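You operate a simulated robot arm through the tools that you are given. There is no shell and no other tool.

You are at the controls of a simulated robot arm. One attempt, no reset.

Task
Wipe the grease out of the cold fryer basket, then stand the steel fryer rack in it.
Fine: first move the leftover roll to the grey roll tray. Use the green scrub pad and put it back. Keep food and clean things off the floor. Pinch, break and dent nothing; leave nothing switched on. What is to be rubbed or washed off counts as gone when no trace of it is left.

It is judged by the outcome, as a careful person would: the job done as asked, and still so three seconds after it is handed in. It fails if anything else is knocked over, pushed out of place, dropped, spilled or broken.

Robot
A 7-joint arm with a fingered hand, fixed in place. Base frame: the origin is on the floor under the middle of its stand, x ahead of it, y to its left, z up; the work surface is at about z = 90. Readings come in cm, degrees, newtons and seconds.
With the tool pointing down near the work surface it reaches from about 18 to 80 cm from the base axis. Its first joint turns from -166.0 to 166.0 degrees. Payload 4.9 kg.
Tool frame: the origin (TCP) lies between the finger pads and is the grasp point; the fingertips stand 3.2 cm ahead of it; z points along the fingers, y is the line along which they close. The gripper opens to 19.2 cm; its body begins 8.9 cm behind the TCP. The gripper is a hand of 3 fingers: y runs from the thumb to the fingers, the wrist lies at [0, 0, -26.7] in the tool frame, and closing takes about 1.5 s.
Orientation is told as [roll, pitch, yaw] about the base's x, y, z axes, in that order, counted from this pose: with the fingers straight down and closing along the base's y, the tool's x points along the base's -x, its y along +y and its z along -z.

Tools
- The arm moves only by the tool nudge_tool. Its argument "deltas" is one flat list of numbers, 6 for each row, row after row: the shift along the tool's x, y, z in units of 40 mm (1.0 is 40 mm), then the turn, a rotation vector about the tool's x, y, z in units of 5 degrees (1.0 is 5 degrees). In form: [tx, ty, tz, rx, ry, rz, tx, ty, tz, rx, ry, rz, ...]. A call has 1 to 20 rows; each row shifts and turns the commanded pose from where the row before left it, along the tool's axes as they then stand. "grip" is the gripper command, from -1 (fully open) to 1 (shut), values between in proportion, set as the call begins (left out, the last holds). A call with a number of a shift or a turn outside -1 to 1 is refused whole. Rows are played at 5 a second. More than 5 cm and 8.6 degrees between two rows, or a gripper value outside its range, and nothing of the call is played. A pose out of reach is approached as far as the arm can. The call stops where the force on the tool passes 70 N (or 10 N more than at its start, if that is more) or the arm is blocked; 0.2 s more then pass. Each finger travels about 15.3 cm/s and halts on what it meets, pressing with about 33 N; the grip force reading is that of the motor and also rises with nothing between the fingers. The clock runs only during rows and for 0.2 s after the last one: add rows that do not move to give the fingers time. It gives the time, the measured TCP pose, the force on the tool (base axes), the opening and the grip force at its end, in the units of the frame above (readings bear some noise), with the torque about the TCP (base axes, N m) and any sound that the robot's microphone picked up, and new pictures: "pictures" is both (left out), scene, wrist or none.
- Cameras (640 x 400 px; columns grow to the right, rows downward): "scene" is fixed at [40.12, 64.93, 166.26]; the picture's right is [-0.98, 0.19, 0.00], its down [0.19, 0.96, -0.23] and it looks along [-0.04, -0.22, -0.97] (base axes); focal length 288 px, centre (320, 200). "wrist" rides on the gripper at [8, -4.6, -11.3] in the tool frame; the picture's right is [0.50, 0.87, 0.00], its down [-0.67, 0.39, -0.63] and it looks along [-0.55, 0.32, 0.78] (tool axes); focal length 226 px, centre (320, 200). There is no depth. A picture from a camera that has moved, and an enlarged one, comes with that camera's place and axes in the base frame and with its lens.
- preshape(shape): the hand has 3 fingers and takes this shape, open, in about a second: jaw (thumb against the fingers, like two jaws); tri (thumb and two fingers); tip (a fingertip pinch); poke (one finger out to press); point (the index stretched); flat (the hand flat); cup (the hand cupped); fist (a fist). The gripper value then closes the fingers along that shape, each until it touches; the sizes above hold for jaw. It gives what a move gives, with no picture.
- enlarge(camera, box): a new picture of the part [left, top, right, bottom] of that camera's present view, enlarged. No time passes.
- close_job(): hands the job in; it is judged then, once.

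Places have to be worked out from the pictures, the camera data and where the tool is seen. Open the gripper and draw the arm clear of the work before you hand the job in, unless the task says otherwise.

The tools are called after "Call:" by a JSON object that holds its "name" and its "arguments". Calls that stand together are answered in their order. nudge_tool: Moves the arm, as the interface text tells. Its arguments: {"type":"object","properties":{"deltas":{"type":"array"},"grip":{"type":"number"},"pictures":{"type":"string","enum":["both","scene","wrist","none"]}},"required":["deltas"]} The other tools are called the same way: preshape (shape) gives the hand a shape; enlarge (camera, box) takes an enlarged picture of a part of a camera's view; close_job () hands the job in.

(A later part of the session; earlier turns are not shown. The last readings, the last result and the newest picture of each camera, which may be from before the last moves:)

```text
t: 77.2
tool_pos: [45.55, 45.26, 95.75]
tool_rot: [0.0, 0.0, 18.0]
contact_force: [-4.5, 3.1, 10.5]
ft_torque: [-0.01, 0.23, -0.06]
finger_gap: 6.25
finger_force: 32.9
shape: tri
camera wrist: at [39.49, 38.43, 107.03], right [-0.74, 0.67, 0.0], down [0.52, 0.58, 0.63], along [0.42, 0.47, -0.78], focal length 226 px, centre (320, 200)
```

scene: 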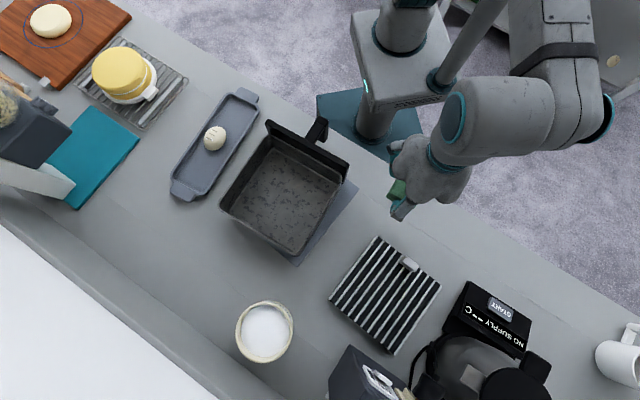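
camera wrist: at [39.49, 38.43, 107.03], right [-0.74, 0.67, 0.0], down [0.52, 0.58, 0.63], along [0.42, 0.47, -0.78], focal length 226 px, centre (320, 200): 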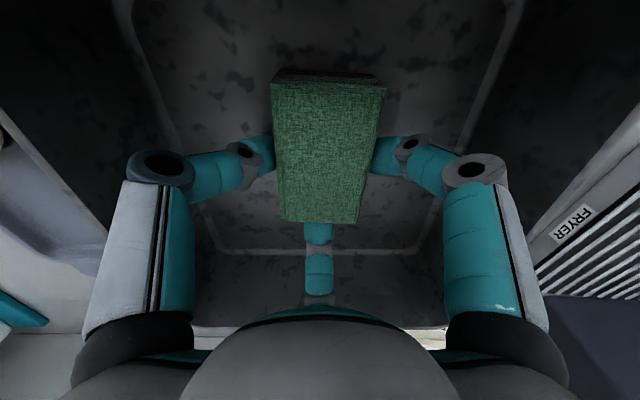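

Rubbing is done. I'll lift out and take the pad back to its own place, holding above it first for one more look at the basket.

Call:
{"name": "nudge_tool", "arguments": {"deltas": [0, 0, -0.9, 0, 0, 0, 0, 0, -0.9, 0, 0, 0, 0, 0, -0.9, 0, 0, 0, 0, 0, -0.9, 0, 0, 0, 0, 0, -0.45, 0, 0, 0, 0.789, 0.5616, 0, 0, 0, 0, 0.789, 0.5616, 0, 0, 0, 0, 0.789, 0.5616, 0, 0, 0, 0, 0.789, 0.5616, 0, 0, 0, 0, 0.789, 0.5616, 0, 0, 0, 0, 0.789, 0.5616, 0, 0, 0, 0, 0.789, 0.5616, 0, 0, 0, 0, 0, 0, 0, 0, 0, 0.56], "pictures": "both"}}

Call:
{"name": "enlarge", "arguments": {"camera": "scene", "box": [215, 115, 355, 260]}}

Call:
{"name": "enlarge", "arguments": {"camera": "wrist", "box": [160, 40, 480, 260]}}

```text
t: 80.0
tool_pos: [19.69, 53.54, 111.93]
tool_rot: [0.0, 0.1, 15.2]
contact_force: [0.1, 0.9, -0.5]
ft_torque: [-0.01, 0.0, 0.01]
finger_gap: 6.23
finger_force: 33.3
shape: tri
camera wrist: at [13.15, 46.9, 123.18], right [-0.71, 0.7, 0.0], down [0.55, 0.55, 0.63], along [0.45, 0.45, -0.78], focal length 226 px, centre (320, 200)
```

scene: 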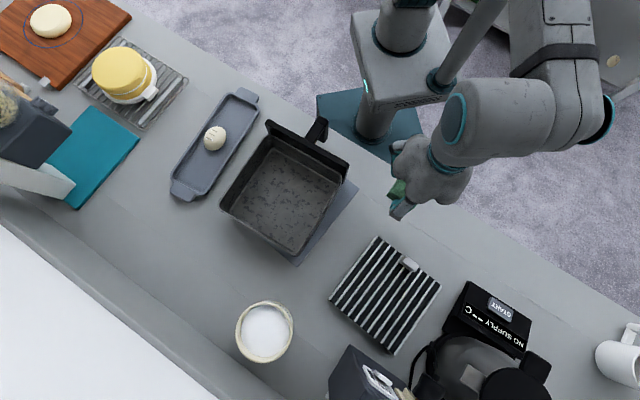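
wrist: 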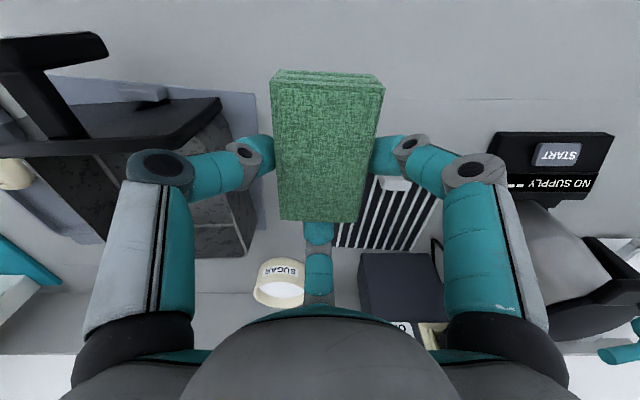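

```text
2.76 times, centred on (285, 188) of scene
camera zoom: at [40.12, 64.93, 166.26], right [-0.98, 0.19, 0.0], down [0.19, 0.96, -0.23], along [-0.04, -0.22, -0.97], focal length 796 px, centre (417, 234)
```

zoom: 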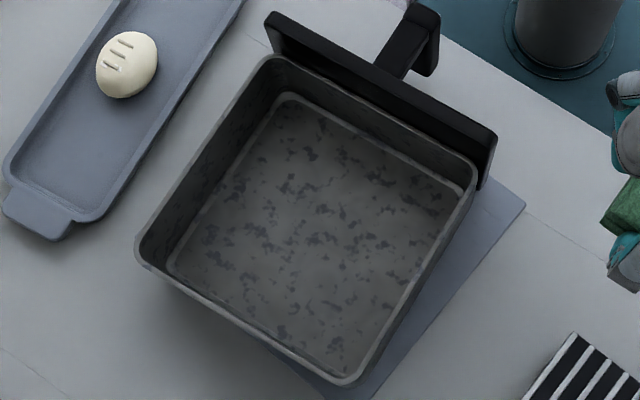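

```text
1.82 times, centred on (320, 150) of wrist
camera zoom: at [13.15, 46.9, 123.18], right [-0.71, 0.7, 0.0], down [0.55, 0.55, 0.63], along [0.45, 0.45, -0.78], focal length 411 px, centre (320, 291)
```

zoom: 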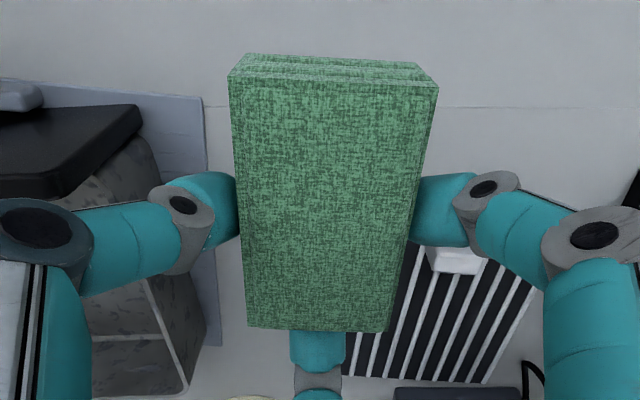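

The basket looks fully clean and hasn't moved. The pad turned about 2° in the grip, so I'll correct yaw and offset slightly and lower it to its place.

Call:
{"name": "nudge_tool", "arguments": {"deltas": [-0.0375, -0.065, 0.5, 0, 0, -0.4, 0, 0, 0.9, 0, 0, 0, 0, 0, 0.9, 0, 0, 0, 0, 0, 0.9, 0, 0, 0, 0, 0, 0.5, 0, 0, 0], "pictures": "wrist"}}

Call:
{"name": "nudge_tool", "arguments": {"deltas": [0, 0, 0.25, 0, 0, 0, 0, 0, 0.1, 0, 0, 0], "pictures": "none"}}

```text
t: 81.2
tool_pos: [19.8, 53.18, 97.06]
tool_rot: [0.0, 0.0, 17.3]
contact_force: [0.2, 0.6, 0.2]
ft_torque: [-0.02, -0.02, 0.0]
finger_gap: 6.22
finger_force: 33.1
shape: tri
camera wrist: at [13.64, 46.41, 108.4], right [-0.73, 0.68, 0.0], down [0.53, 0.57, 0.63], along [0.43, 0.46, -0.78], focal length 226 px, centre (320, 200)
```

wrist: 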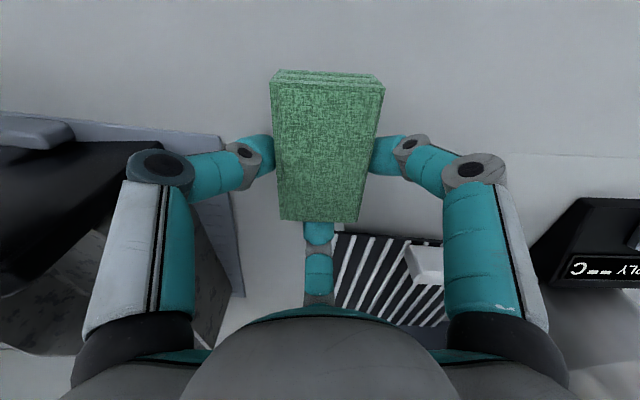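

```text
t: 81.8
tool_pos: [19.89, 53.18, 95.65]
tool_rot: [0.0, -0.1, 17.3]
contact_force: [0.9, 0.2, -0.5]
ft_torque: [-0.03, -0.04, -0.04]
finger_gap: 6.21
finger_force: 33.1
shape: tri
```

Now I'll feel for the counter in small steps.

Call:
{"name": "nudge_tool", "arguments": {"deltas": [0, 0, 0.1, 0, 0, 0, 0, 0, 0, 0, 0, 0], "pictures": "none"}}

Call:
{"name": "nudge_tool", "arguments": {"deltas": [0, 0, 0.04, 0, 0, 0, 0, 0, 0, 0, 0, 0], "pictures": "none"}}

Call:
{"name": "nudge_tool", "arguments": {"deltas": [0, 0, 0.03, 0, 0, 0, 0, 0, 0, 0, 0, 0], "pictures": "none"}}

```text
t: 82.4
tool_pos: [19.99, 53.27, 95.23]
tool_rot: [-0.1, 0.1, 17.2]
contact_force: [0.1, 0.0, 0.3]
ft_torque: [0.04, -0.04, -0.02]
finger_gap: 6.22
finger_force: 33.0
shape: tri
```

```text
t: 83.0
tool_pos: [19.92, 53.2, 95.0]
tool_rot: [0.0, 0.0, 17.2]
contact_force: [0.4, 0.0, -0.5]
ft_torque: [0.02, 0.01, 0.03]
finger_gap: 6.24
finger_force: 33.4
shape: tri
```

```text
t: 83.6
tool_pos: [19.85, 53.29, 94.77]
tool_rot: [0.0, 0.0, 17.0]
contact_force: [-0.4, -0.3, -0.3]
ft_torque: [0.02, 0.0, -0.03]
finger_gap: 6.23
finger_force: 33.3
shape: tri
```

Call:
{"name": "nudge_tool", "arguments": {"deltas": [0, 0, 0.03, 0, 0, 0, 0, 0, 0, 0, 0, 0], "pictures": "none"}}

Call:
{"name": "nudge_tool", "arguments": {"deltas": [0, 0, 0.03, 0, 0, 0, 0, 0, 0, 0, 0, 0], "pictures": "none"}}

```text
t: 84.2
tool_pos: [19.78, 53.16, 94.92]
tool_rot: [0.0, 0.1, 17.2]
contact_force: [0.1, -0.7, -0.3]
ft_torque: [0.01, -0.02, -0.04]
finger_gap: 6.21
finger_force: 33.1
shape: tri
```

```text
t: 84.8
tool_pos: [19.97, 53.11, 94.69]
tool_rot: [0.0, 0.0, 17.1]
contact_force: [-0.3, 0.5, 0.1]
ft_torque: [0.01, -0.01, 0.01]
finger_gap: 6.23
finger_force: 32.5
shape: tri
```

No contact yet at z≈94.7, so I'll keep stepping down a little.

Call:
{"name": "nudge_tool", "arguments": {"deltas": [0, 0, 0.03, 0, 0, 0, 0, 0, 0, 0, 0, 0], "pictures": "none"}}

Call:
{"name": "nudge_tool", "arguments": {"deltas": [0, 0, 0.03, 0, 0, 0, 0, 0, 0, 0, 0, 0], "pictures": "wrist"}}

```text
t: 85.4
tool_pos: [19.89, 53.11, 94.71]
tool_rot: [0.1, 0.1, 17.3]
contact_force: [-0.2, -0.1, 4.4]
ft_torque: [-0.14, 0.14, -0.03]
finger_gap: 6.23
finger_force: 32.4
shape: tri
```

```text
t: 86.0
tool_pos: [20.02, 53.28, 94.53]
tool_rot: [0.1, -0.1, 17.3]
contact_force: [-0.7, -2.0, 14.0]
ft_torque: [-0.27, 0.19, 0.03]
finger_gap: 6.24
finger_force: 33.2
shape: tri
camera wrist: at [13.69, 46.44, 105.92], right [-0.73, 0.68, 0.0], down [0.53, 0.57, 0.63], along [0.43, 0.47, -0.77], focal length 226 px, centre (320, 200)
```

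wrist: 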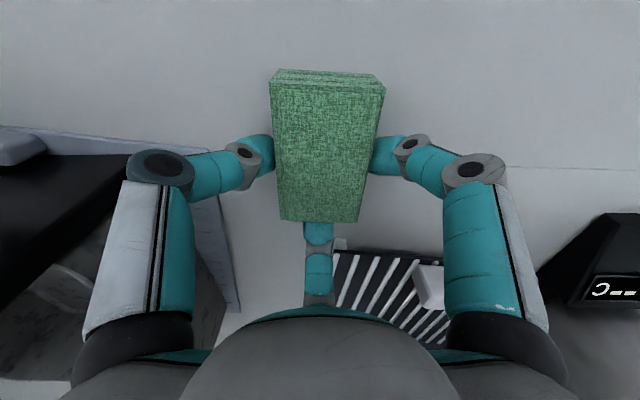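

The pad is on the counter. I'll ease up a hair, open slowly and lift away.

Call:
{"name": "nudge_tool", "arguments": {"deltas": [0, 0, -0.03, 0, 0, 0, 0, 0, 0, 0, 0, 0, 0, 0, 0, 0, 0, 0], "grip": 0.3, "pictures": "none"}}

Call:
{"name": "nudge_tool", "arguments": {"deltas": [0, 0, 0, 0, 0, 0, 0, 0, 0, 0, 0, 0, 0, 0, 0, 0, 0, 0], "grip": 0.0, "pictures": "none"}}

Call:
{"name": "nudge_tool", "arguments": {"deltas": [0, 0, -0.5, 0, 0, 0, 0, 0, -0.9, 0, 0, 0, 0, 0, -0.9, 0, 0, 0, 0, 0, -0.9, 0, 0, 0, 0, 0, -0.9, 0, 0, 0], "pictures": "both"}}

Call:
{"name": "enlarge", "arguments": {"camera": "wrist", "box": [200, 20, 520, 240]}}

```text
t: 86.8
tool_pos: [19.84, 53.15, 94.55]
tool_rot: [-0.1, 0.1, 17.2]
contact_force: [0.2, 0.4, -0.7]
ft_torque: [0.0, 0.0, 0.04]
finger_gap: 6.77
finger_force: 0.1
shape: tri
```

```text
t: 87.6
tool_pos: [19.95, 53.13, 94.7]
tool_rot: [0.0, 0.0, 17.1]
contact_force: [1.1, -0.3, 0.5]
ft_torque: [-0.02, -0.01, 0.0]
finger_gap: 9.55
finger_force: 0.0
shape: tri
```

```text
t: 88.8
tool_pos: [19.96, 53.12, 111.14]
tool_rot: [-0.2, 0.0, 17.2]
contact_force: [0.6, 0.1, 0.1]
ft_torque: [-0.01, -0.03, -0.01]
finger_gap: 9.58
finger_force: 0.1
shape: tri
camera wrist: at [13.66, 46.4, 122.39], right [-0.73, 0.68, 0.0], down [0.53, 0.57, 0.63], along [0.43, 0.46, -0.78], focal length 226 px, centre (320, 200)
```

scene: 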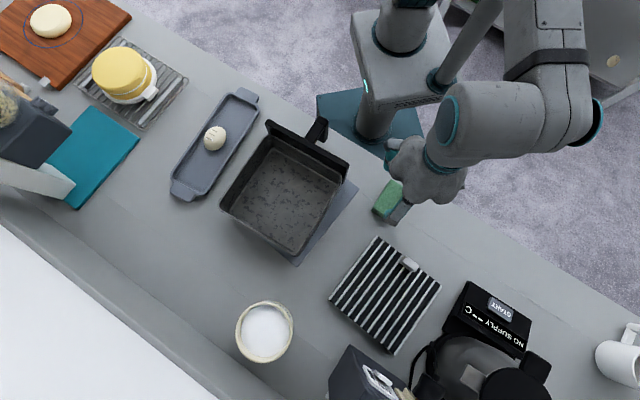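
wrist: 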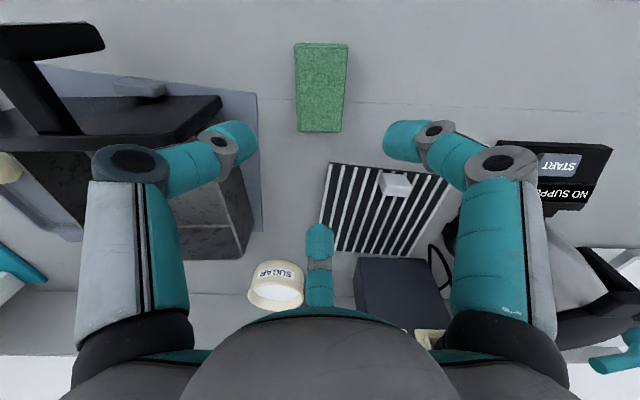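

```text
1.82 times, centred on (360, 130) of wrist
camera zoom: at [13.66, 46.4, 122.39], right [-0.73, 0.68, 0.0], down [0.53, 0.57, 0.63], along [0.43, 0.46, -0.78], focal length 411 px, centre (247, 327)
```

zoom: 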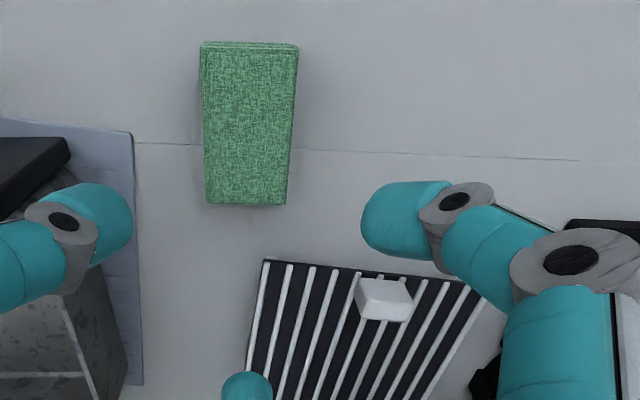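

The pad is back in its spot. Now for the rack: I'll move above its tab to study it closely.

Call:
{"name": "nudge_tool", "arguments": {"deltas": [-0.12, 0.81, 0, 0, 0, 0, -0.12, 0.81, 0, 0, 0, 0, -0.12, 0.81, 0, 0, 0, 0, -0.12, 0.81, 0, 0, 0, 0], "pictures": "both"}}

Call:
{"name": "enlarge", "arguments": {"camera": "wrist", "box": [180, 0, 520, 230]}}

Call:
{"name": "enlarge", "arguments": {"camera": "scene", "box": [320, 230, 450, 360]}}

Call:
{"name": "enlarge", "arguments": {"camera": "scene", "box": [360, 170, 420, 230]}}

```text
t: 89.8
tool_pos: [17.89, 66.31, 111.07]
tool_rot: [0.1, -0.1, 17.1]
contact_force: [-0.5, 0.3, 1.8]
ft_torque: [0.03, 0.0, -0.01]
finger_gap: 9.56
finger_force: 0.0
shape: tri
camera wrist: at [11.74, 59.49, 122.41], right [-0.73, 0.68, 0.0], down [0.53, 0.57, 0.63], along [0.43, 0.46, -0.77], focal length 226 px, centre (320, 200)
```

scene: 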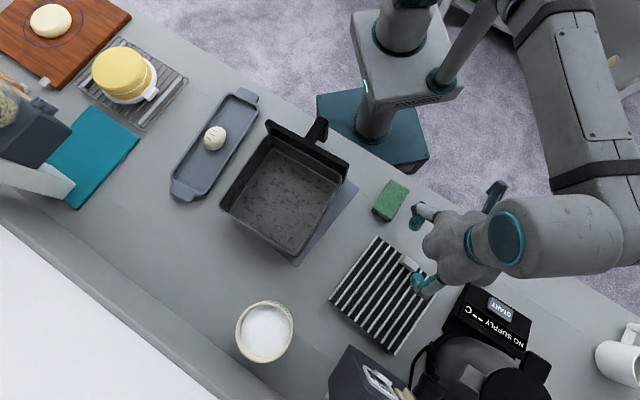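
wrist: 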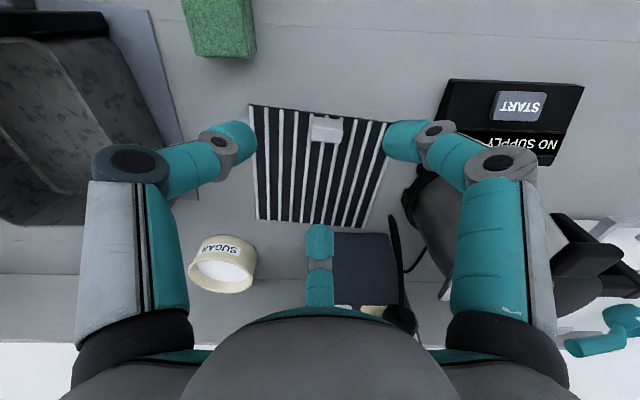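

```text
1.74 times, centred on (350, 115) of wrist
camera zoom: at [11.74, 59.49, 122.41], right [-0.73, 0.68, 0.0], down [0.53, 0.57, 0.63], along [0.43, 0.46, -0.77], focal length 393 px, centre (268, 348)
```

zoom: 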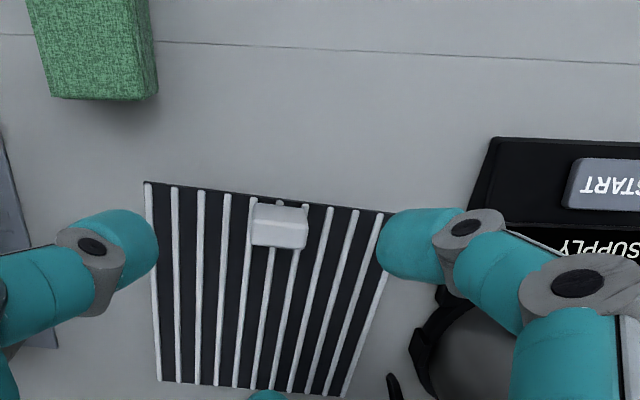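

```text
3.08 times, centred on (385, 295) of scene
camera zoom: at [40.12, 64.93, 166.26], right [-0.98, 0.19, 0.0], down [0.19, 0.96, -0.23], along [-0.04, -0.22, -0.97], focal length 888 px, centre (120, -92)
```

zoom: 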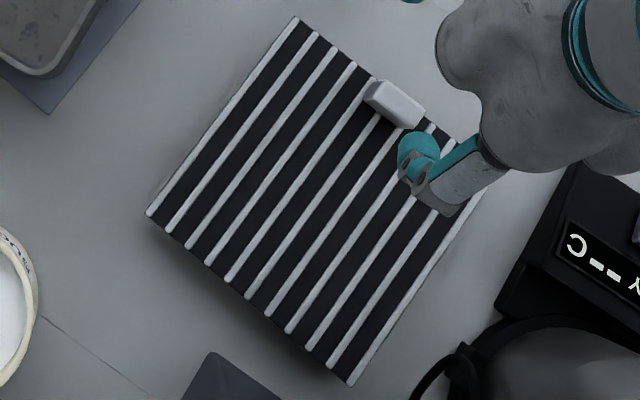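

```text
6.67 times, centred on (390, 200) of scene
camera zoom: at [40.12, 64.93, 166.26], right [-0.98, 0.19, 0.0], down [0.19, 0.96, -0.23], along [-0.04, -0.22, -0.97], focal length 1923 px, centre (-147, 200)
```

zoom: 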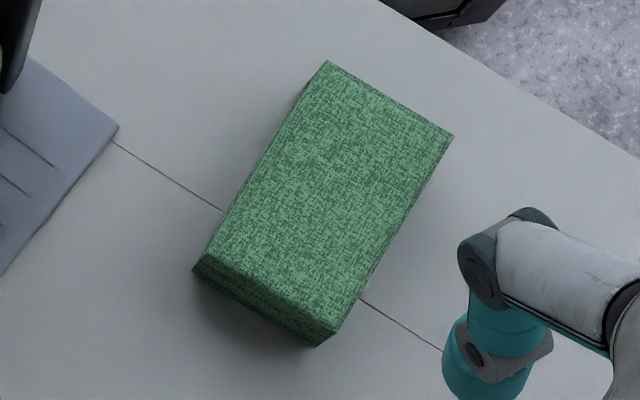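

The rack stands about 2.2 cm tall with a block-like tab reaching z≈95 at the middle of its near edge. I'll move in closer to see the tab's exact shape before choosing a grasp.

Call:
{"name": "nudge_tool", "arguments": {"deltas": [0, 0.1, 0.6, 0, 0, 0, 0, 0.1, 0.6, 0, 0, 0], "grip": -0.3, "pictures": "both"}}

Call:
{"name": "enlarge", "arguments": {"camera": "wrist", "box": [220, 60, 420, 190]}}

Call:
{"name": "enlarge", "arguments": {"camera": "scene", "box": [380, 240, 440, 300]}}

```text
t: 90.4
tool_pos: [17.6, 66.96, 106.03]
tool_rot: [0.0, 0.0, 17.2]
contact_force: [0.7, 0.2, 1.0]
ft_torque: [0.02, -0.01, 0.01]
finger_gap: 12.4
finger_force: 0.1
shape: tri
camera wrist: at [11.42, 60.2, 117.49], right [-0.73, 0.68, 0.0], down [0.53, 0.57, 0.63], along [0.43, 0.46, -0.78], focal length 226 px, centre (320, 200)
```

scene: 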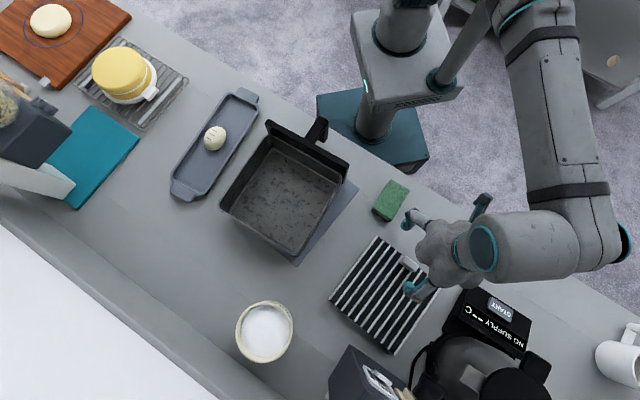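
wrist: 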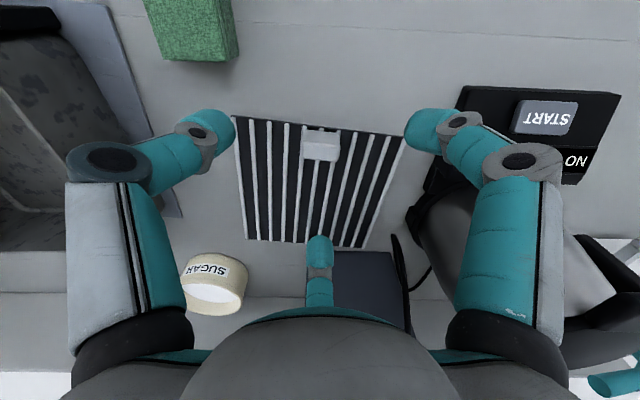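

```text
3.08 times, centred on (320, 125) of wrist
camera zoom: at [11.42, 60.2, 117.49], right [-0.73, 0.68, 0.0], down [0.53, 0.57, 0.63], along [0.43, 0.46, -0.78], focal length 696 px, centre (320, 431)
```

zoom: 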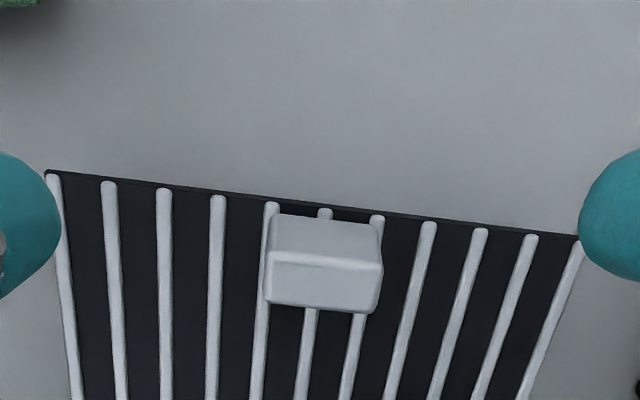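

```text
6.67 times, centred on (410, 270) of scene
camera zoom: at [40.12, 64.93, 166.26], right [-0.98, 0.19, 0.0], down [0.19, 0.96, -0.23], along [-0.04, -0.22, -0.97], focal length 1923 px, centre (-280, -267)
```

zoom: 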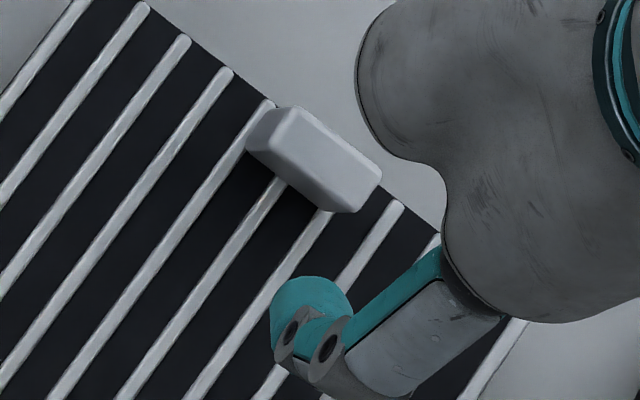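

The tab is a block about 3.8×1.9 cm, reaching z≈95.6, just inside the rack's near edge. Once the rack is in the basket a finger on the tab's outer face would hit the wall, so I'll pinch its two ends with the left and right fingers. I'll align yaw to the rack (about 10.6°) and position above the tab.

Call:
{"name": "nudge_tool", "arguments": {"deltas": [0, 0, 0, 0, 0, 0.66, 0, 0, 0, 0, 0, 0.66, -0.635, 0.4, 0, 0, 0, 0, 0, 0, 0.6, 0, 0, 0], "grip": 0.06, "pictures": "wrist"}}

Call:
{"name": "enlarge", "arguments": {"camera": "wrist", "box": [180, 60, 460, 240]}}

```text
t: 91.4
tool_pos: [19.97, 69.01, 103.97]
tool_rot: [0.0, 0.1, 10.6]
contact_force: [-0.2, 0.7, 0.8]
ft_torque: [0.0, 0.0, -0.01]
finger_gap: 9.07
finger_force: 0.2
shape: tri
camera wrist: at [12.99, 63.02, 115.17], right [-0.65, 0.76, 0.0], down [0.59, 0.5, 0.63], along [0.48, 0.41, -0.78], focal length 226 px, centre (320, 200)
```

wrist: 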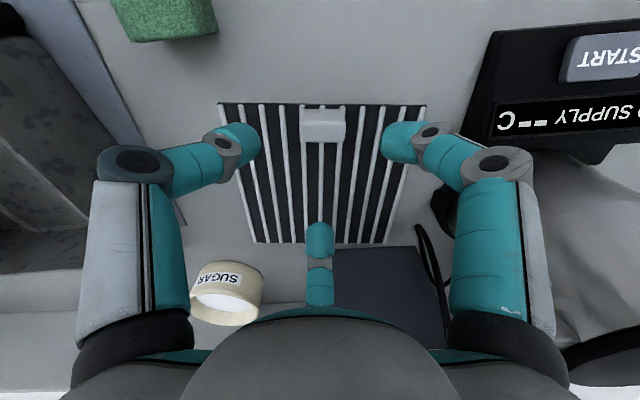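

```text
2.22 times, centred on (320, 150) of wrist
camera zoom: at [12.99, 63.02, 115.17], right [-0.65, 0.76, 0.0], down [0.59, 0.5, 0.63], along [0.48, 0.41, -0.78], focal length 502 px, centre (320, 311)
```

zoom: 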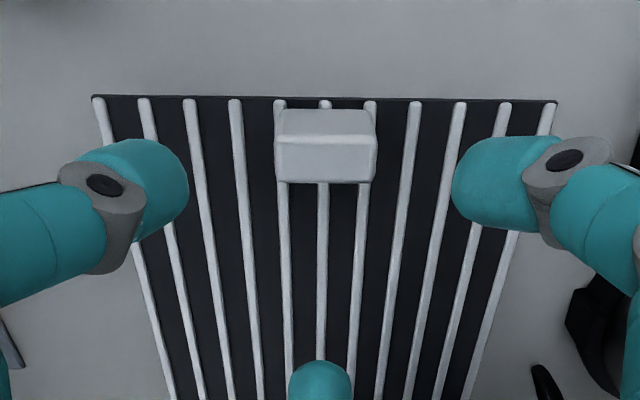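

The view is now square to the rack; the tab is centred 0.26 cm right and needs 0.15 cm more forward. I'll correct, trim yaw 0.6°, and descend to TCP z≈97 around the tab.

Call:
{"name": "nudge_tool", "arguments": {"deltas": [0, 0.075, 0.5, 0, 0, 0.12, 0, 0, 0.6, 0, 0, 0, 0, 0, 0.6, 0, 0, 0], "pictures": "wrist"}}

Call:
{"name": "enlarge", "arguments": {"camera": "wrist", "box": [180, 60, 460, 240]}}

```text
t: 92.2
tool_pos: [19.86, 69.21, 97.1]
tool_rot: [0.0, -0.1, 10.0]
contact_force: [0.2, 0.3, 0.5]
ft_torque: [-0.01, 0.0, -0.02]
finger_gap: 9.06
finger_force: 0.2
shape: tri
camera wrist: at [12.84, 63.34, 108.32], right [-0.64, 0.77, 0.0], down [0.59, 0.5, 0.63], along [0.48, 0.41, -0.78], focal length 226 px, centre (320, 200)
```

wrist: 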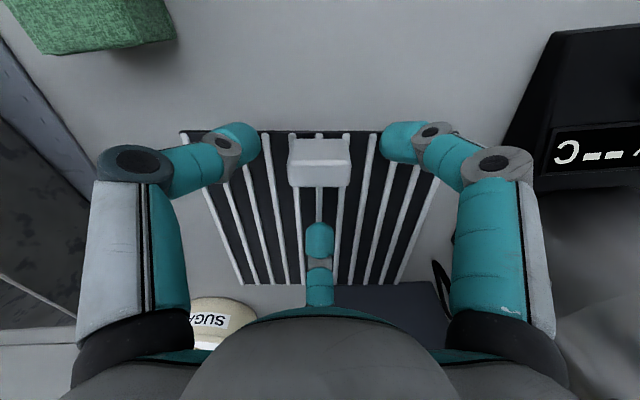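

```text
2.22 times, centred on (320, 150) of wrist
camera zoom: at [12.84, 63.34, 108.32], right [-0.64, 0.77, 0.0], down [0.59, 0.5, 0.63], along [0.48, 0.41, -0.78], focal length 502 px, centre (320, 311)
```

zoom: 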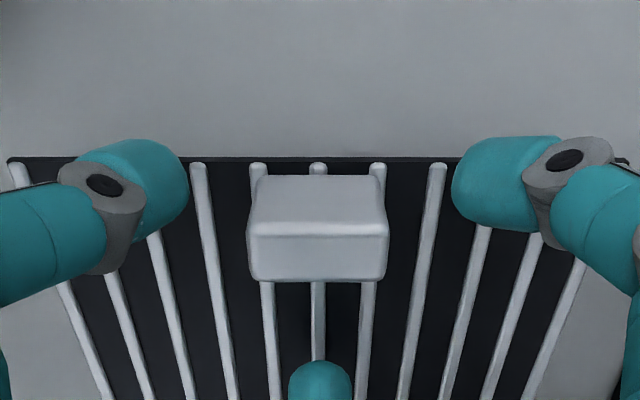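

Alignment is good. I'll nudge 0.25 cm forward and close stepwise onto the tab's ends.

Call:
{"name": "nudge_tool", "arguments": {"deltas": [-0.054, 0.031, 0, 0, 0, 0, 0, 0, 0, 0, 0, 0, 0, 0, 0, 0, 0, 0], "grip": 0.44, "pictures": "wrist"}}

Call:
{"name": "enlarge", "arguments": {"camera": "wrist", "box": [180, 60, 460, 240]}}

```text
t: 93.0
tool_pos: [20.1, 69.38, 96.95]
tool_rot: [0.1, 0.0, 10.1]
contact_force: [-0.6, 0.4, -0.3]
ft_torque: [0.01, -0.01, 0.01]
finger_gap: 5.41
finger_force: 0.1
shape: tri
camera wrist: at [13.02, 63.49, 108.34], right [-0.64, 0.77, 0.0], down [0.59, 0.5, 0.63], along [0.48, 0.41, -0.78], focal length 226 px, centre (320, 200)
```

wrist: 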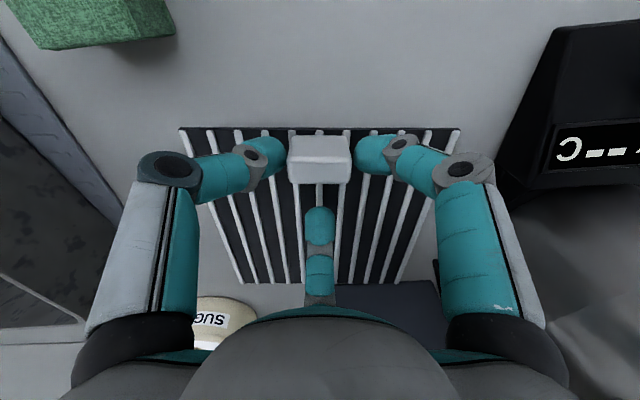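

```text
2.22 times, centred on (320, 150) of wrist
camera zoom: at [13.02, 63.49, 108.34], right [-0.64, 0.77, 0.0], down [0.59, 0.5, 0.63], along [0.48, 0.41, -0.78], focal length 502 px, centre (320, 311)
```

zoom: 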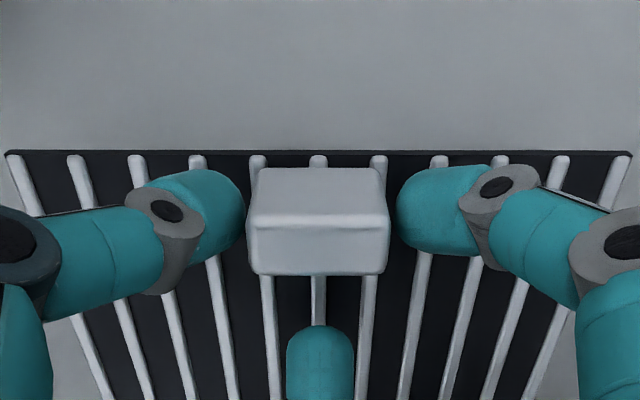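

The tips are right beside the tab's ends, at mid-depth. I'll close further in small steps.

Call:
{"name": "nudge_tool", "arguments": {"deltas": [0, 0, 0, 0, 0, 0, 0, 0, 0, 0, 0, 0], "grip": 0.5, "pictures": "none"}}

Call:
{"name": "nudge_tool", "arguments": {"deltas": [0, 0, 0, 0, 0, 0, 0, 0, 0, 0, 0, 0], "grip": 0.56, "pictures": "wrist"}}

Call:
{"name": "enlarge", "arguments": {"camera": "wrist", "box": [180, 60, 460, 240]}}

```text
t: 93.6
tool_pos: [19.93, 69.4, 97.01]
tool_rot: [-0.1, 0.0, 10.1]
contact_force: [0.6, -0.6, 1.0]
ft_torque: [-0.02, -0.02, 0.02]
finger_gap: 4.86
finger_force: 0.1
shape: tri
```

```text
t: 94.2
tool_pos: [20.04, 69.49, 97.0]
tool_rot: [0.0, 0.0, 10.0]
contact_force: [0.4, 0.1, -2.0]
ft_torque: [-0.06, 0.04, 0.0]
finger_gap: 2.88
finger_force: 33.5
shape: tri
camera wrist: at [13.02, 63.49, 108.3], right [-0.64, 0.77, 0.0], down [0.59, 0.5, 0.63], along [0.48, 0.41, -0.78], focal length 226 px, centre (320, 200)
```

wrist: 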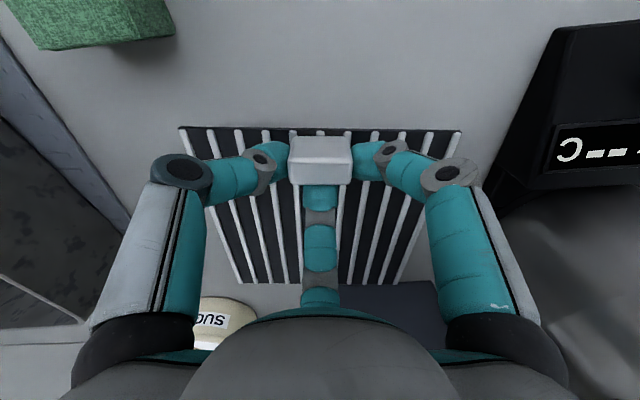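

```text
2.22 times, centred on (320, 150) of wrist
camera zoom: at [13.02, 63.49, 108.3], right [-0.64, 0.77, 0.0], down [0.59, 0.5, 0.63], along [0.48, 0.41, -0.78], focal length 502 px, centre (320, 311)
```

zoom: 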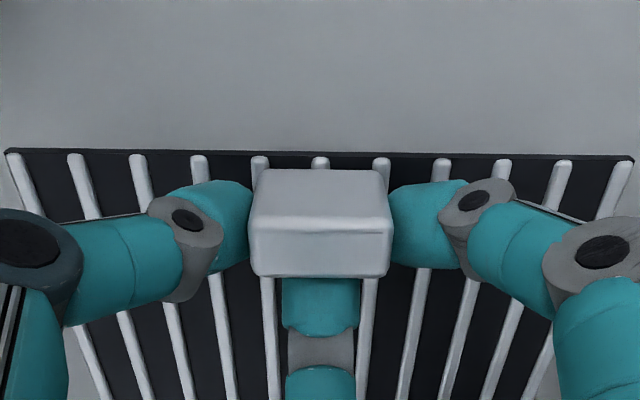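

All three fingers now hold the tab, two on its ends and one on its inner face, and the rack hasn't shifted. I'll lift 1 cm and read the load.

Call:
{"name": "nudge_tool", "arguments": {"deltas": [0, 0, -0.1, 0, 0, 0, 0, 0, -0.1, 0, 0, 0, 0, 0, -0.05, 0, 0, 0, 0, 0, 0, 0, 0, 0], "pictures": "both"}}

Call:
{"name": "enlarge", "arguments": {"camera": "wrist", "box": [180, 60, 460, 240]}}

Call:
{"name": "enlarge", "arguments": {"camera": "scene", "box": [320, 230, 450, 360]}}

```text
t: 95.2
tool_pos: [19.98, 69.51, 97.98]
tool_rot: [0.1, 0.1, 10.0]
contact_force: [-0.3, -0.2, -1.2]
ft_torque: [-0.11, 0.16, 0.01]
finger_gap: 2.89
finger_force: 33.1
shape: tri
camera wrist: at [13.02, 63.49, 109.35], right [-0.64, 0.77, 0.0], down [0.59, 0.5, 0.63], along [0.48, 0.41, -0.78], focal length 226 px, centre (320, 200)
```

scene: 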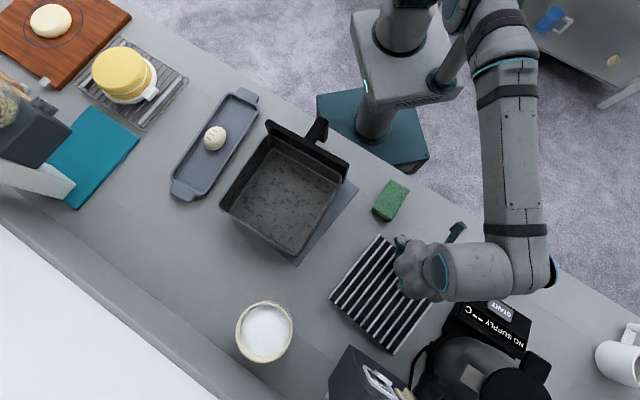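
wrist: 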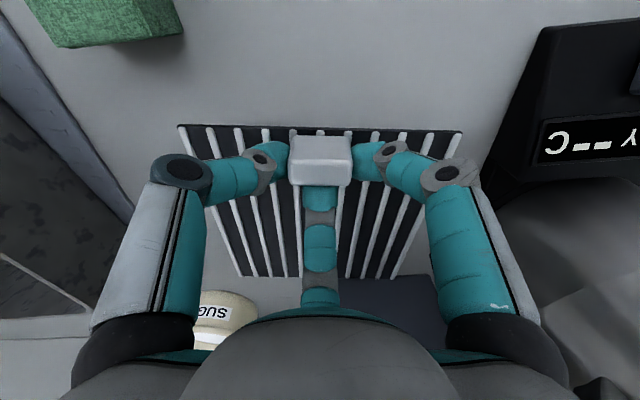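

```text
2.22 times, centred on (320, 150) of wrist
camera zoom: at [13.02, 63.49, 109.35], right [-0.64, 0.77, 0.0], down [0.59, 0.5, 0.63], along [0.48, 0.41, -0.78], focal length 502 px, centre (320, 311)
```

zoom: 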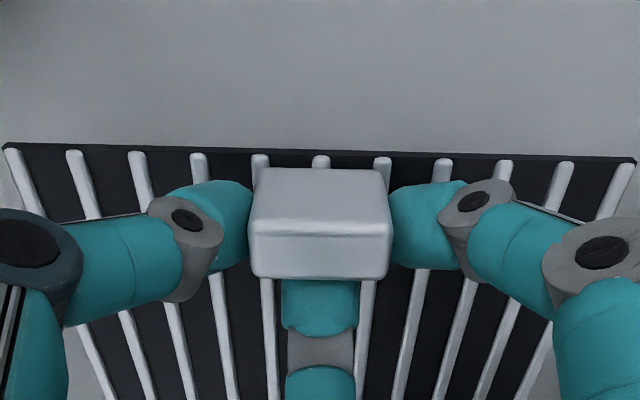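

```text
3.08 times, centred on (385, 295) of scene
camera zoom: at [40.12, 64.93, 166.26], right [-0.98, 0.19, 0.0], down [0.19, 0.96, -0.23], along [-0.04, -0.22, -0.97], focal length 888 px, centre (120, -92)
```

zoom: 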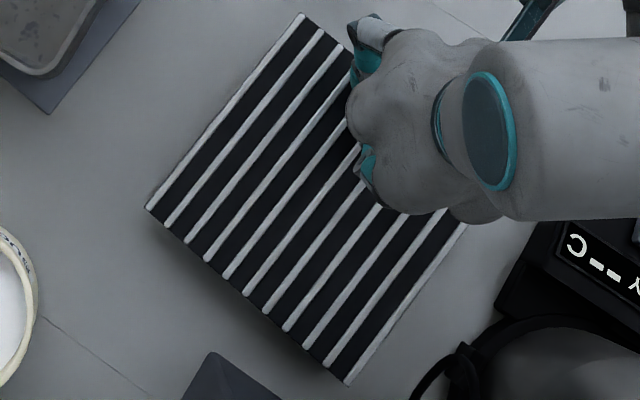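

The load is light (about 1–2 N), and the rack's far edge seems to be staying down while the tab rises. I'll lift another 3 cm to see whether it holds level or hinges in the grip.

Call:
{"name": "nudge_tool", "arguments": {"deltas": [0, 0, -0.2, 0, 0, 0, 0, 0, -0.2, 0, 0, 0, 0, 0, -0.2, 0, 0, 0, 0, 0, -0.2, 0, 0, 0, 0, 0, 0, 0, 0, 0], "pictures": "both"}}

Call:
{"name": "enlarge", "arguments": {"camera": "scene", "box": [320, 230, 450, 360]}}

Call:
{"name": "enlarge", "arguments": {"camera": "wrist", "box": [160, 90, 480, 300]}}

```text
t: 96.4
tool_pos: [19.97, 69.43, 101.21]
tool_rot: [0.0, 0.0, 10.0]
contact_force: [0.2, 0.4, -2.3]
ft_torque: [-0.06, 0.13, 0.02]
finger_gap: 2.89
finger_force: 33.6
shape: tri
camera wrist: at [12.98, 63.49, 112.56], right [-0.64, 0.77, 0.0], down [0.59, 0.5, 0.63], along [0.48, 0.41, -0.78], focal length 226 px, centre (320, 200)
```

scene: 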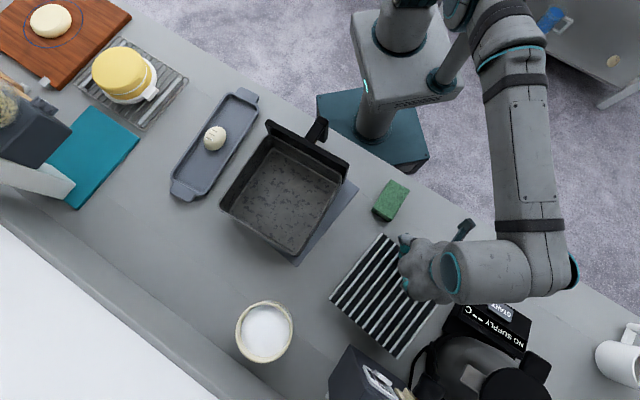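
wrist: 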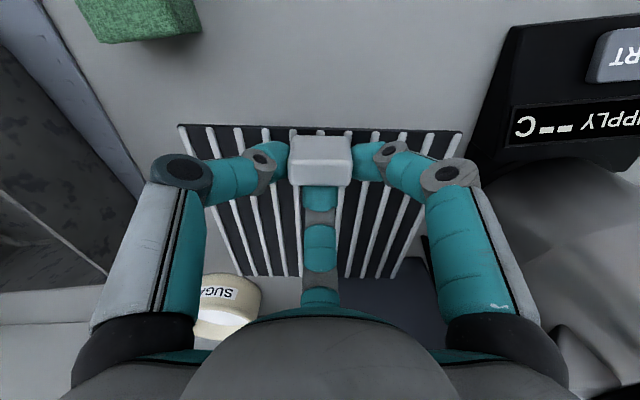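

```text
3.08 times, centred on (385, 295) of scene
camera zoom: at [40.12, 64.93, 166.26], right [-0.98, 0.19, 0.0], down [0.19, 0.96, -0.23], along [-0.04, -0.22, -0.97], focal length 888 px, centre (120, -92)
```

zoom: 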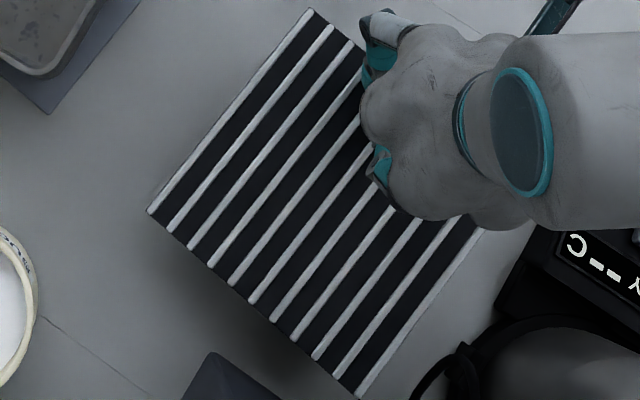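

```text
1.90 times, centred on (320, 195) of wrist
camera zoom: at [12.98, 63.49, 112.56], right [-0.64, 0.77, 0.0], down [0.59, 0.5, 0.63], along [0.48, 0.41, -0.78], focal length 431 px, centre (320, 210)
```

zoom: 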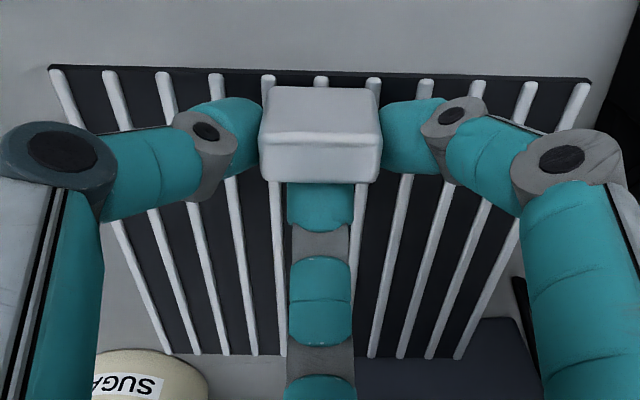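

The rack is coming up with the hand. It is light (about 2 N), drooping only about 2.5° and turned about 1.5° in the grip. I'll lift it well clear and yaw +9.7° to match the basket, then check the hold.

Call:
{"name": "nudge_tool", "arguments": {"deltas": [0, 0, -0.5, 0, 0, 0, 0, 0, -0.7, 0, 0, 0, 0, 0, -0.8, 0, 0, 0, 0, 0, -0.8, 0, 0, 0, 0, 0, -0.8, 0, 0, 0, 0, 0, -0.5, 0, 0, 0, 0, 0, 0, 0, 0, -0.65, 0, 0, 0, 0, 0, -0.65, 0, 0, 0, 0, 0, -0.64, 0, 0, 0, 0, 0, 0], "pictures": "both"}}

Call:
{"name": "enlarge", "arguments": {"camera": "wrist", "box": [160, 90, 480, 300]}}

```text
t: 98.6
tool_pos: [19.86, 68.52, 117.09]
tool_rot: [0.0, 0.0, 19.8]
contact_force: [0.5, -2.7, -1.7]
ft_torque: [-0.15, 0.04, -0.25]
finger_gap: 2.84
finger_force: 32.9
shape: tri
out of reach, approached as far as the arm can: row 6
camera wrist: at [13.91, 61.5, 128.47], right [-0.76, 0.65, 0.0], down [0.5, 0.59, 0.63], along [0.41, 0.48, -0.78], focal length 226 px, centre (320, 200)
```

scene: 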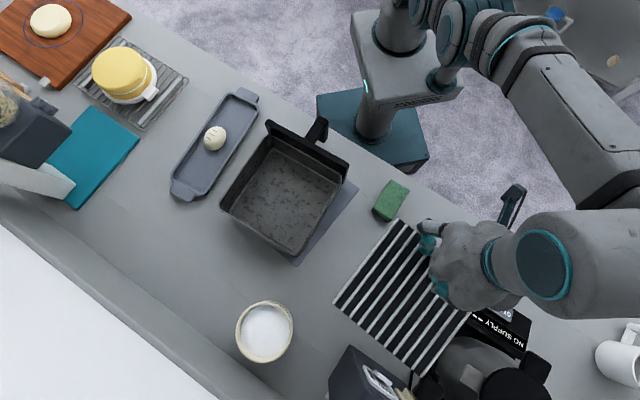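
wrist: 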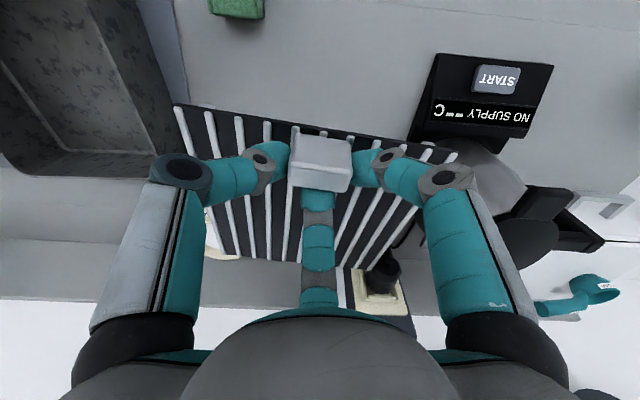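

```text
1.90 times, centred on (320, 195) of wrist
camera zoom: at [13.91, 61.5, 128.47], right [-0.76, 0.65, 0.0], down [0.5, 0.59, 0.63], along [0.41, 0.48, -0.78], focal length 431 px, centre (320, 210)
```

zoom: 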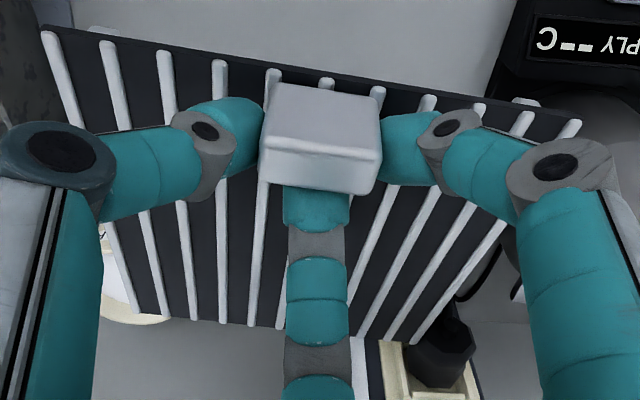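

The yaw turned the hand but the rack stayed put: it is touching something, with a force of about 2.7 N. I'll look closely at the machine beside it before moving.

Call:
{"name": "enlarge", "arguments": {"camera": "scene", "box": [320, 210, 560, 400]}}

Call:
{"name": "enlarge", "arguments": {"camera": "wrist", "box": [380, 30, 640, 260]}}

```text
2.11 times, centred on (440, 305) of scene
camera zoom: at [40.12, 64.93, 166.26], right [-0.98, 0.19, 0.0], down [0.19, 0.96, -0.23], along [-0.04, -0.22, -0.97], focal length 607 px, centre (67, -21)
```

zoom: 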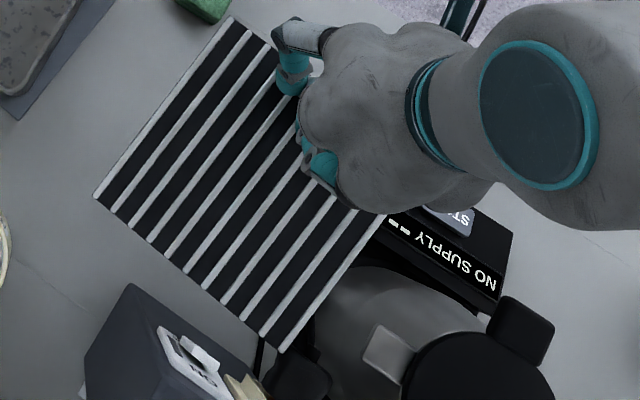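

```text
1.74 times, centred on (510, 145) of wrist
camera zoom: at [13.91, 61.5, 128.47], right [-0.76, 0.65, 0.0], down [0.5, 0.59, 0.63], along [0.41, 0.48, -0.78], focal length 393 px, centre (-10, 296)
```

zoom: 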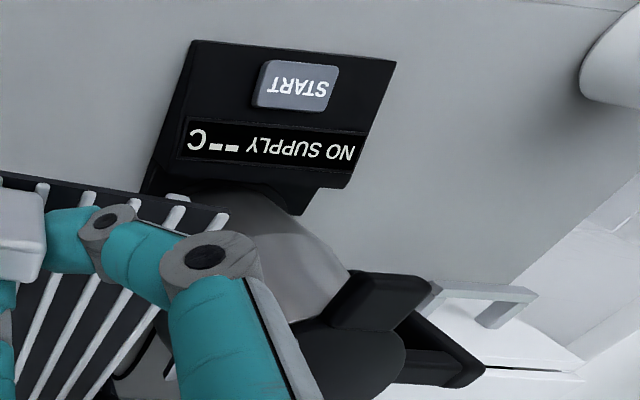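

The rack's right edge is against the big kettle. I'll take the same crop as at the start to check that nothing moved.

Call:
{"name": "enlarge", "arguments": {"camera": "scene", "box": [310, 160, 550, 400]}}

```text
1.67 times, centred on (430, 280) of scene
camera zoom: at [40.12, 64.93, 166.26], right [-0.98, 0.19, 0.0], down [0.19, 0.96, -0.23], along [-0.04, -0.22, -0.97], focal length 481 px, centre (137, 67)
```

zoom: 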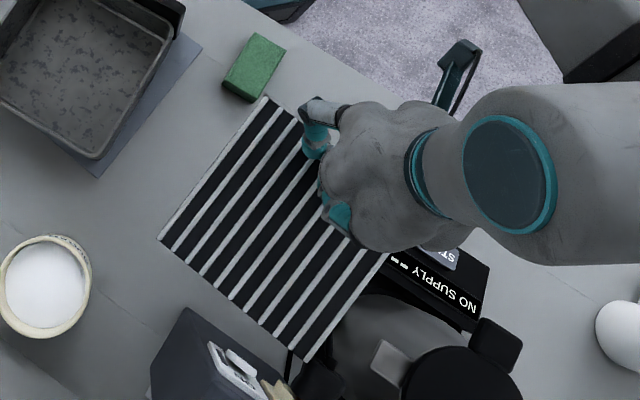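

The kettle and its base are exactly where they were. I'll slide the rack directly away from the kettle, toward the basket side, by 4 cm.

Call:
{"name": "nudge_tool", "arguments": {"deltas": [-0.125, -0.2165, 0, 0, 0, 0, -0.25, -0.433, 0, 0, 0, 0, -0.25, -0.433, 0, 0, 0, 0, 0, 0, 0, 0, 0, 0], "pictures": "both"}}

Call:
{"name": "enlarge", "arguments": {"camera": "wrist", "box": [160, 90, 480, 300]}}

Call:
{"name": "enlarge", "arguments": {"camera": "scene", "box": [310, 160, 550, 400]}}

```text
t: 99.6
tool_pos: [23.67, 65.4, 117.12]
tool_rot: [0.0, -0.1, 19.8]
contact_force: [1.0, 0.4, -2.9]
ft_torque: [-0.08, 0.14, 0.01]
finger_gap: 2.82
finger_force: 32.8
shape: tri
camera wrist: at [17.74, 58.31, 128.4], right [-0.76, 0.65, 0.0], down [0.5, 0.59, 0.63], along [0.41, 0.48, -0.78], focal length 226 px, centre (320, 200)
```

scene: 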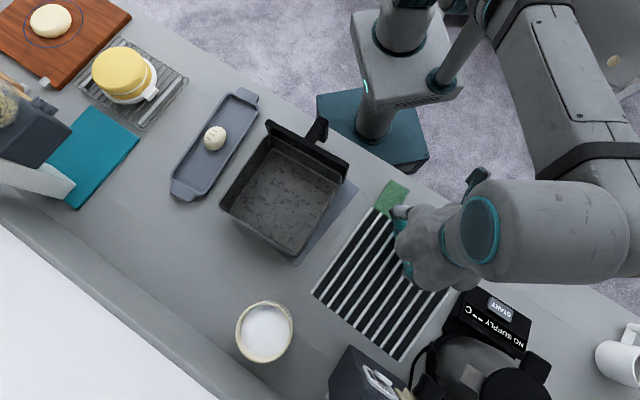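
wrist: 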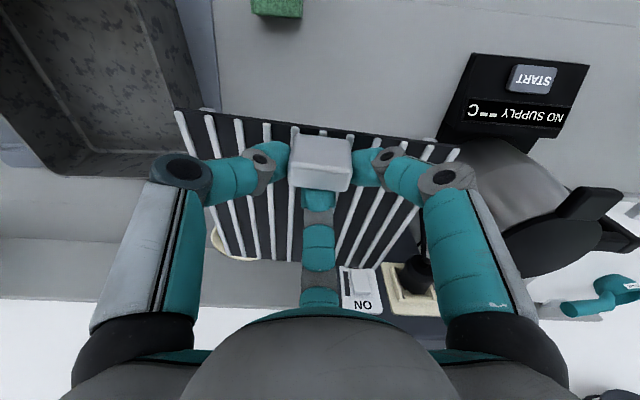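

```text
1.90 times, centred on (320, 195) of wrist
camera zoom: at [17.74, 58.31, 128.4], right [-0.76, 0.65, 0.0], down [0.5, 0.59, 0.63], along [0.41, 0.48, -0.78], focal length 431 px, centre (320, 210)
```

zoom: 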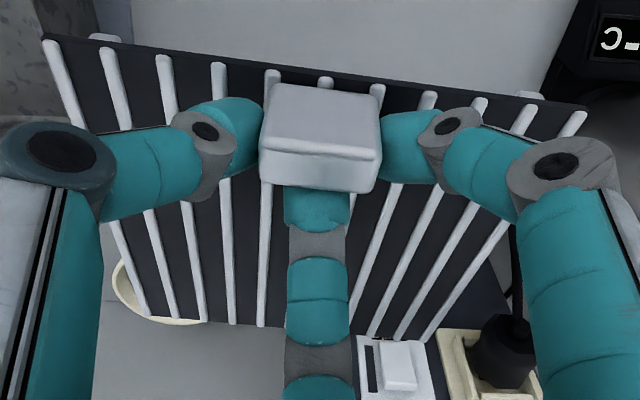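

```text
1.67 times, centred on (430, 280) of scene
camera zoom: at [40.12, 64.93, 166.26], right [-0.98, 0.19, 0.0], down [0.19, 0.96, -0.23], along [-0.04, -0.22, -0.97], focal length 481 px, centre (137, 67)
```

zoom: 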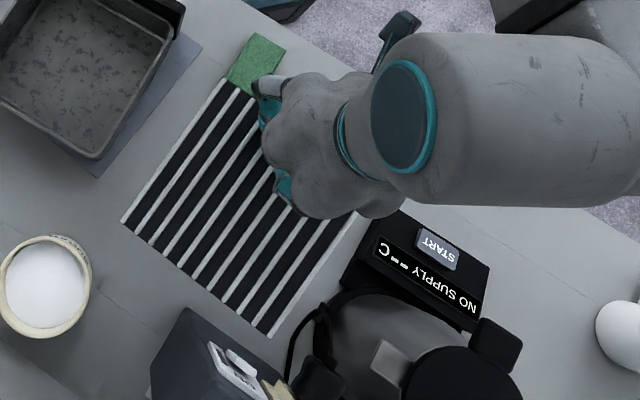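

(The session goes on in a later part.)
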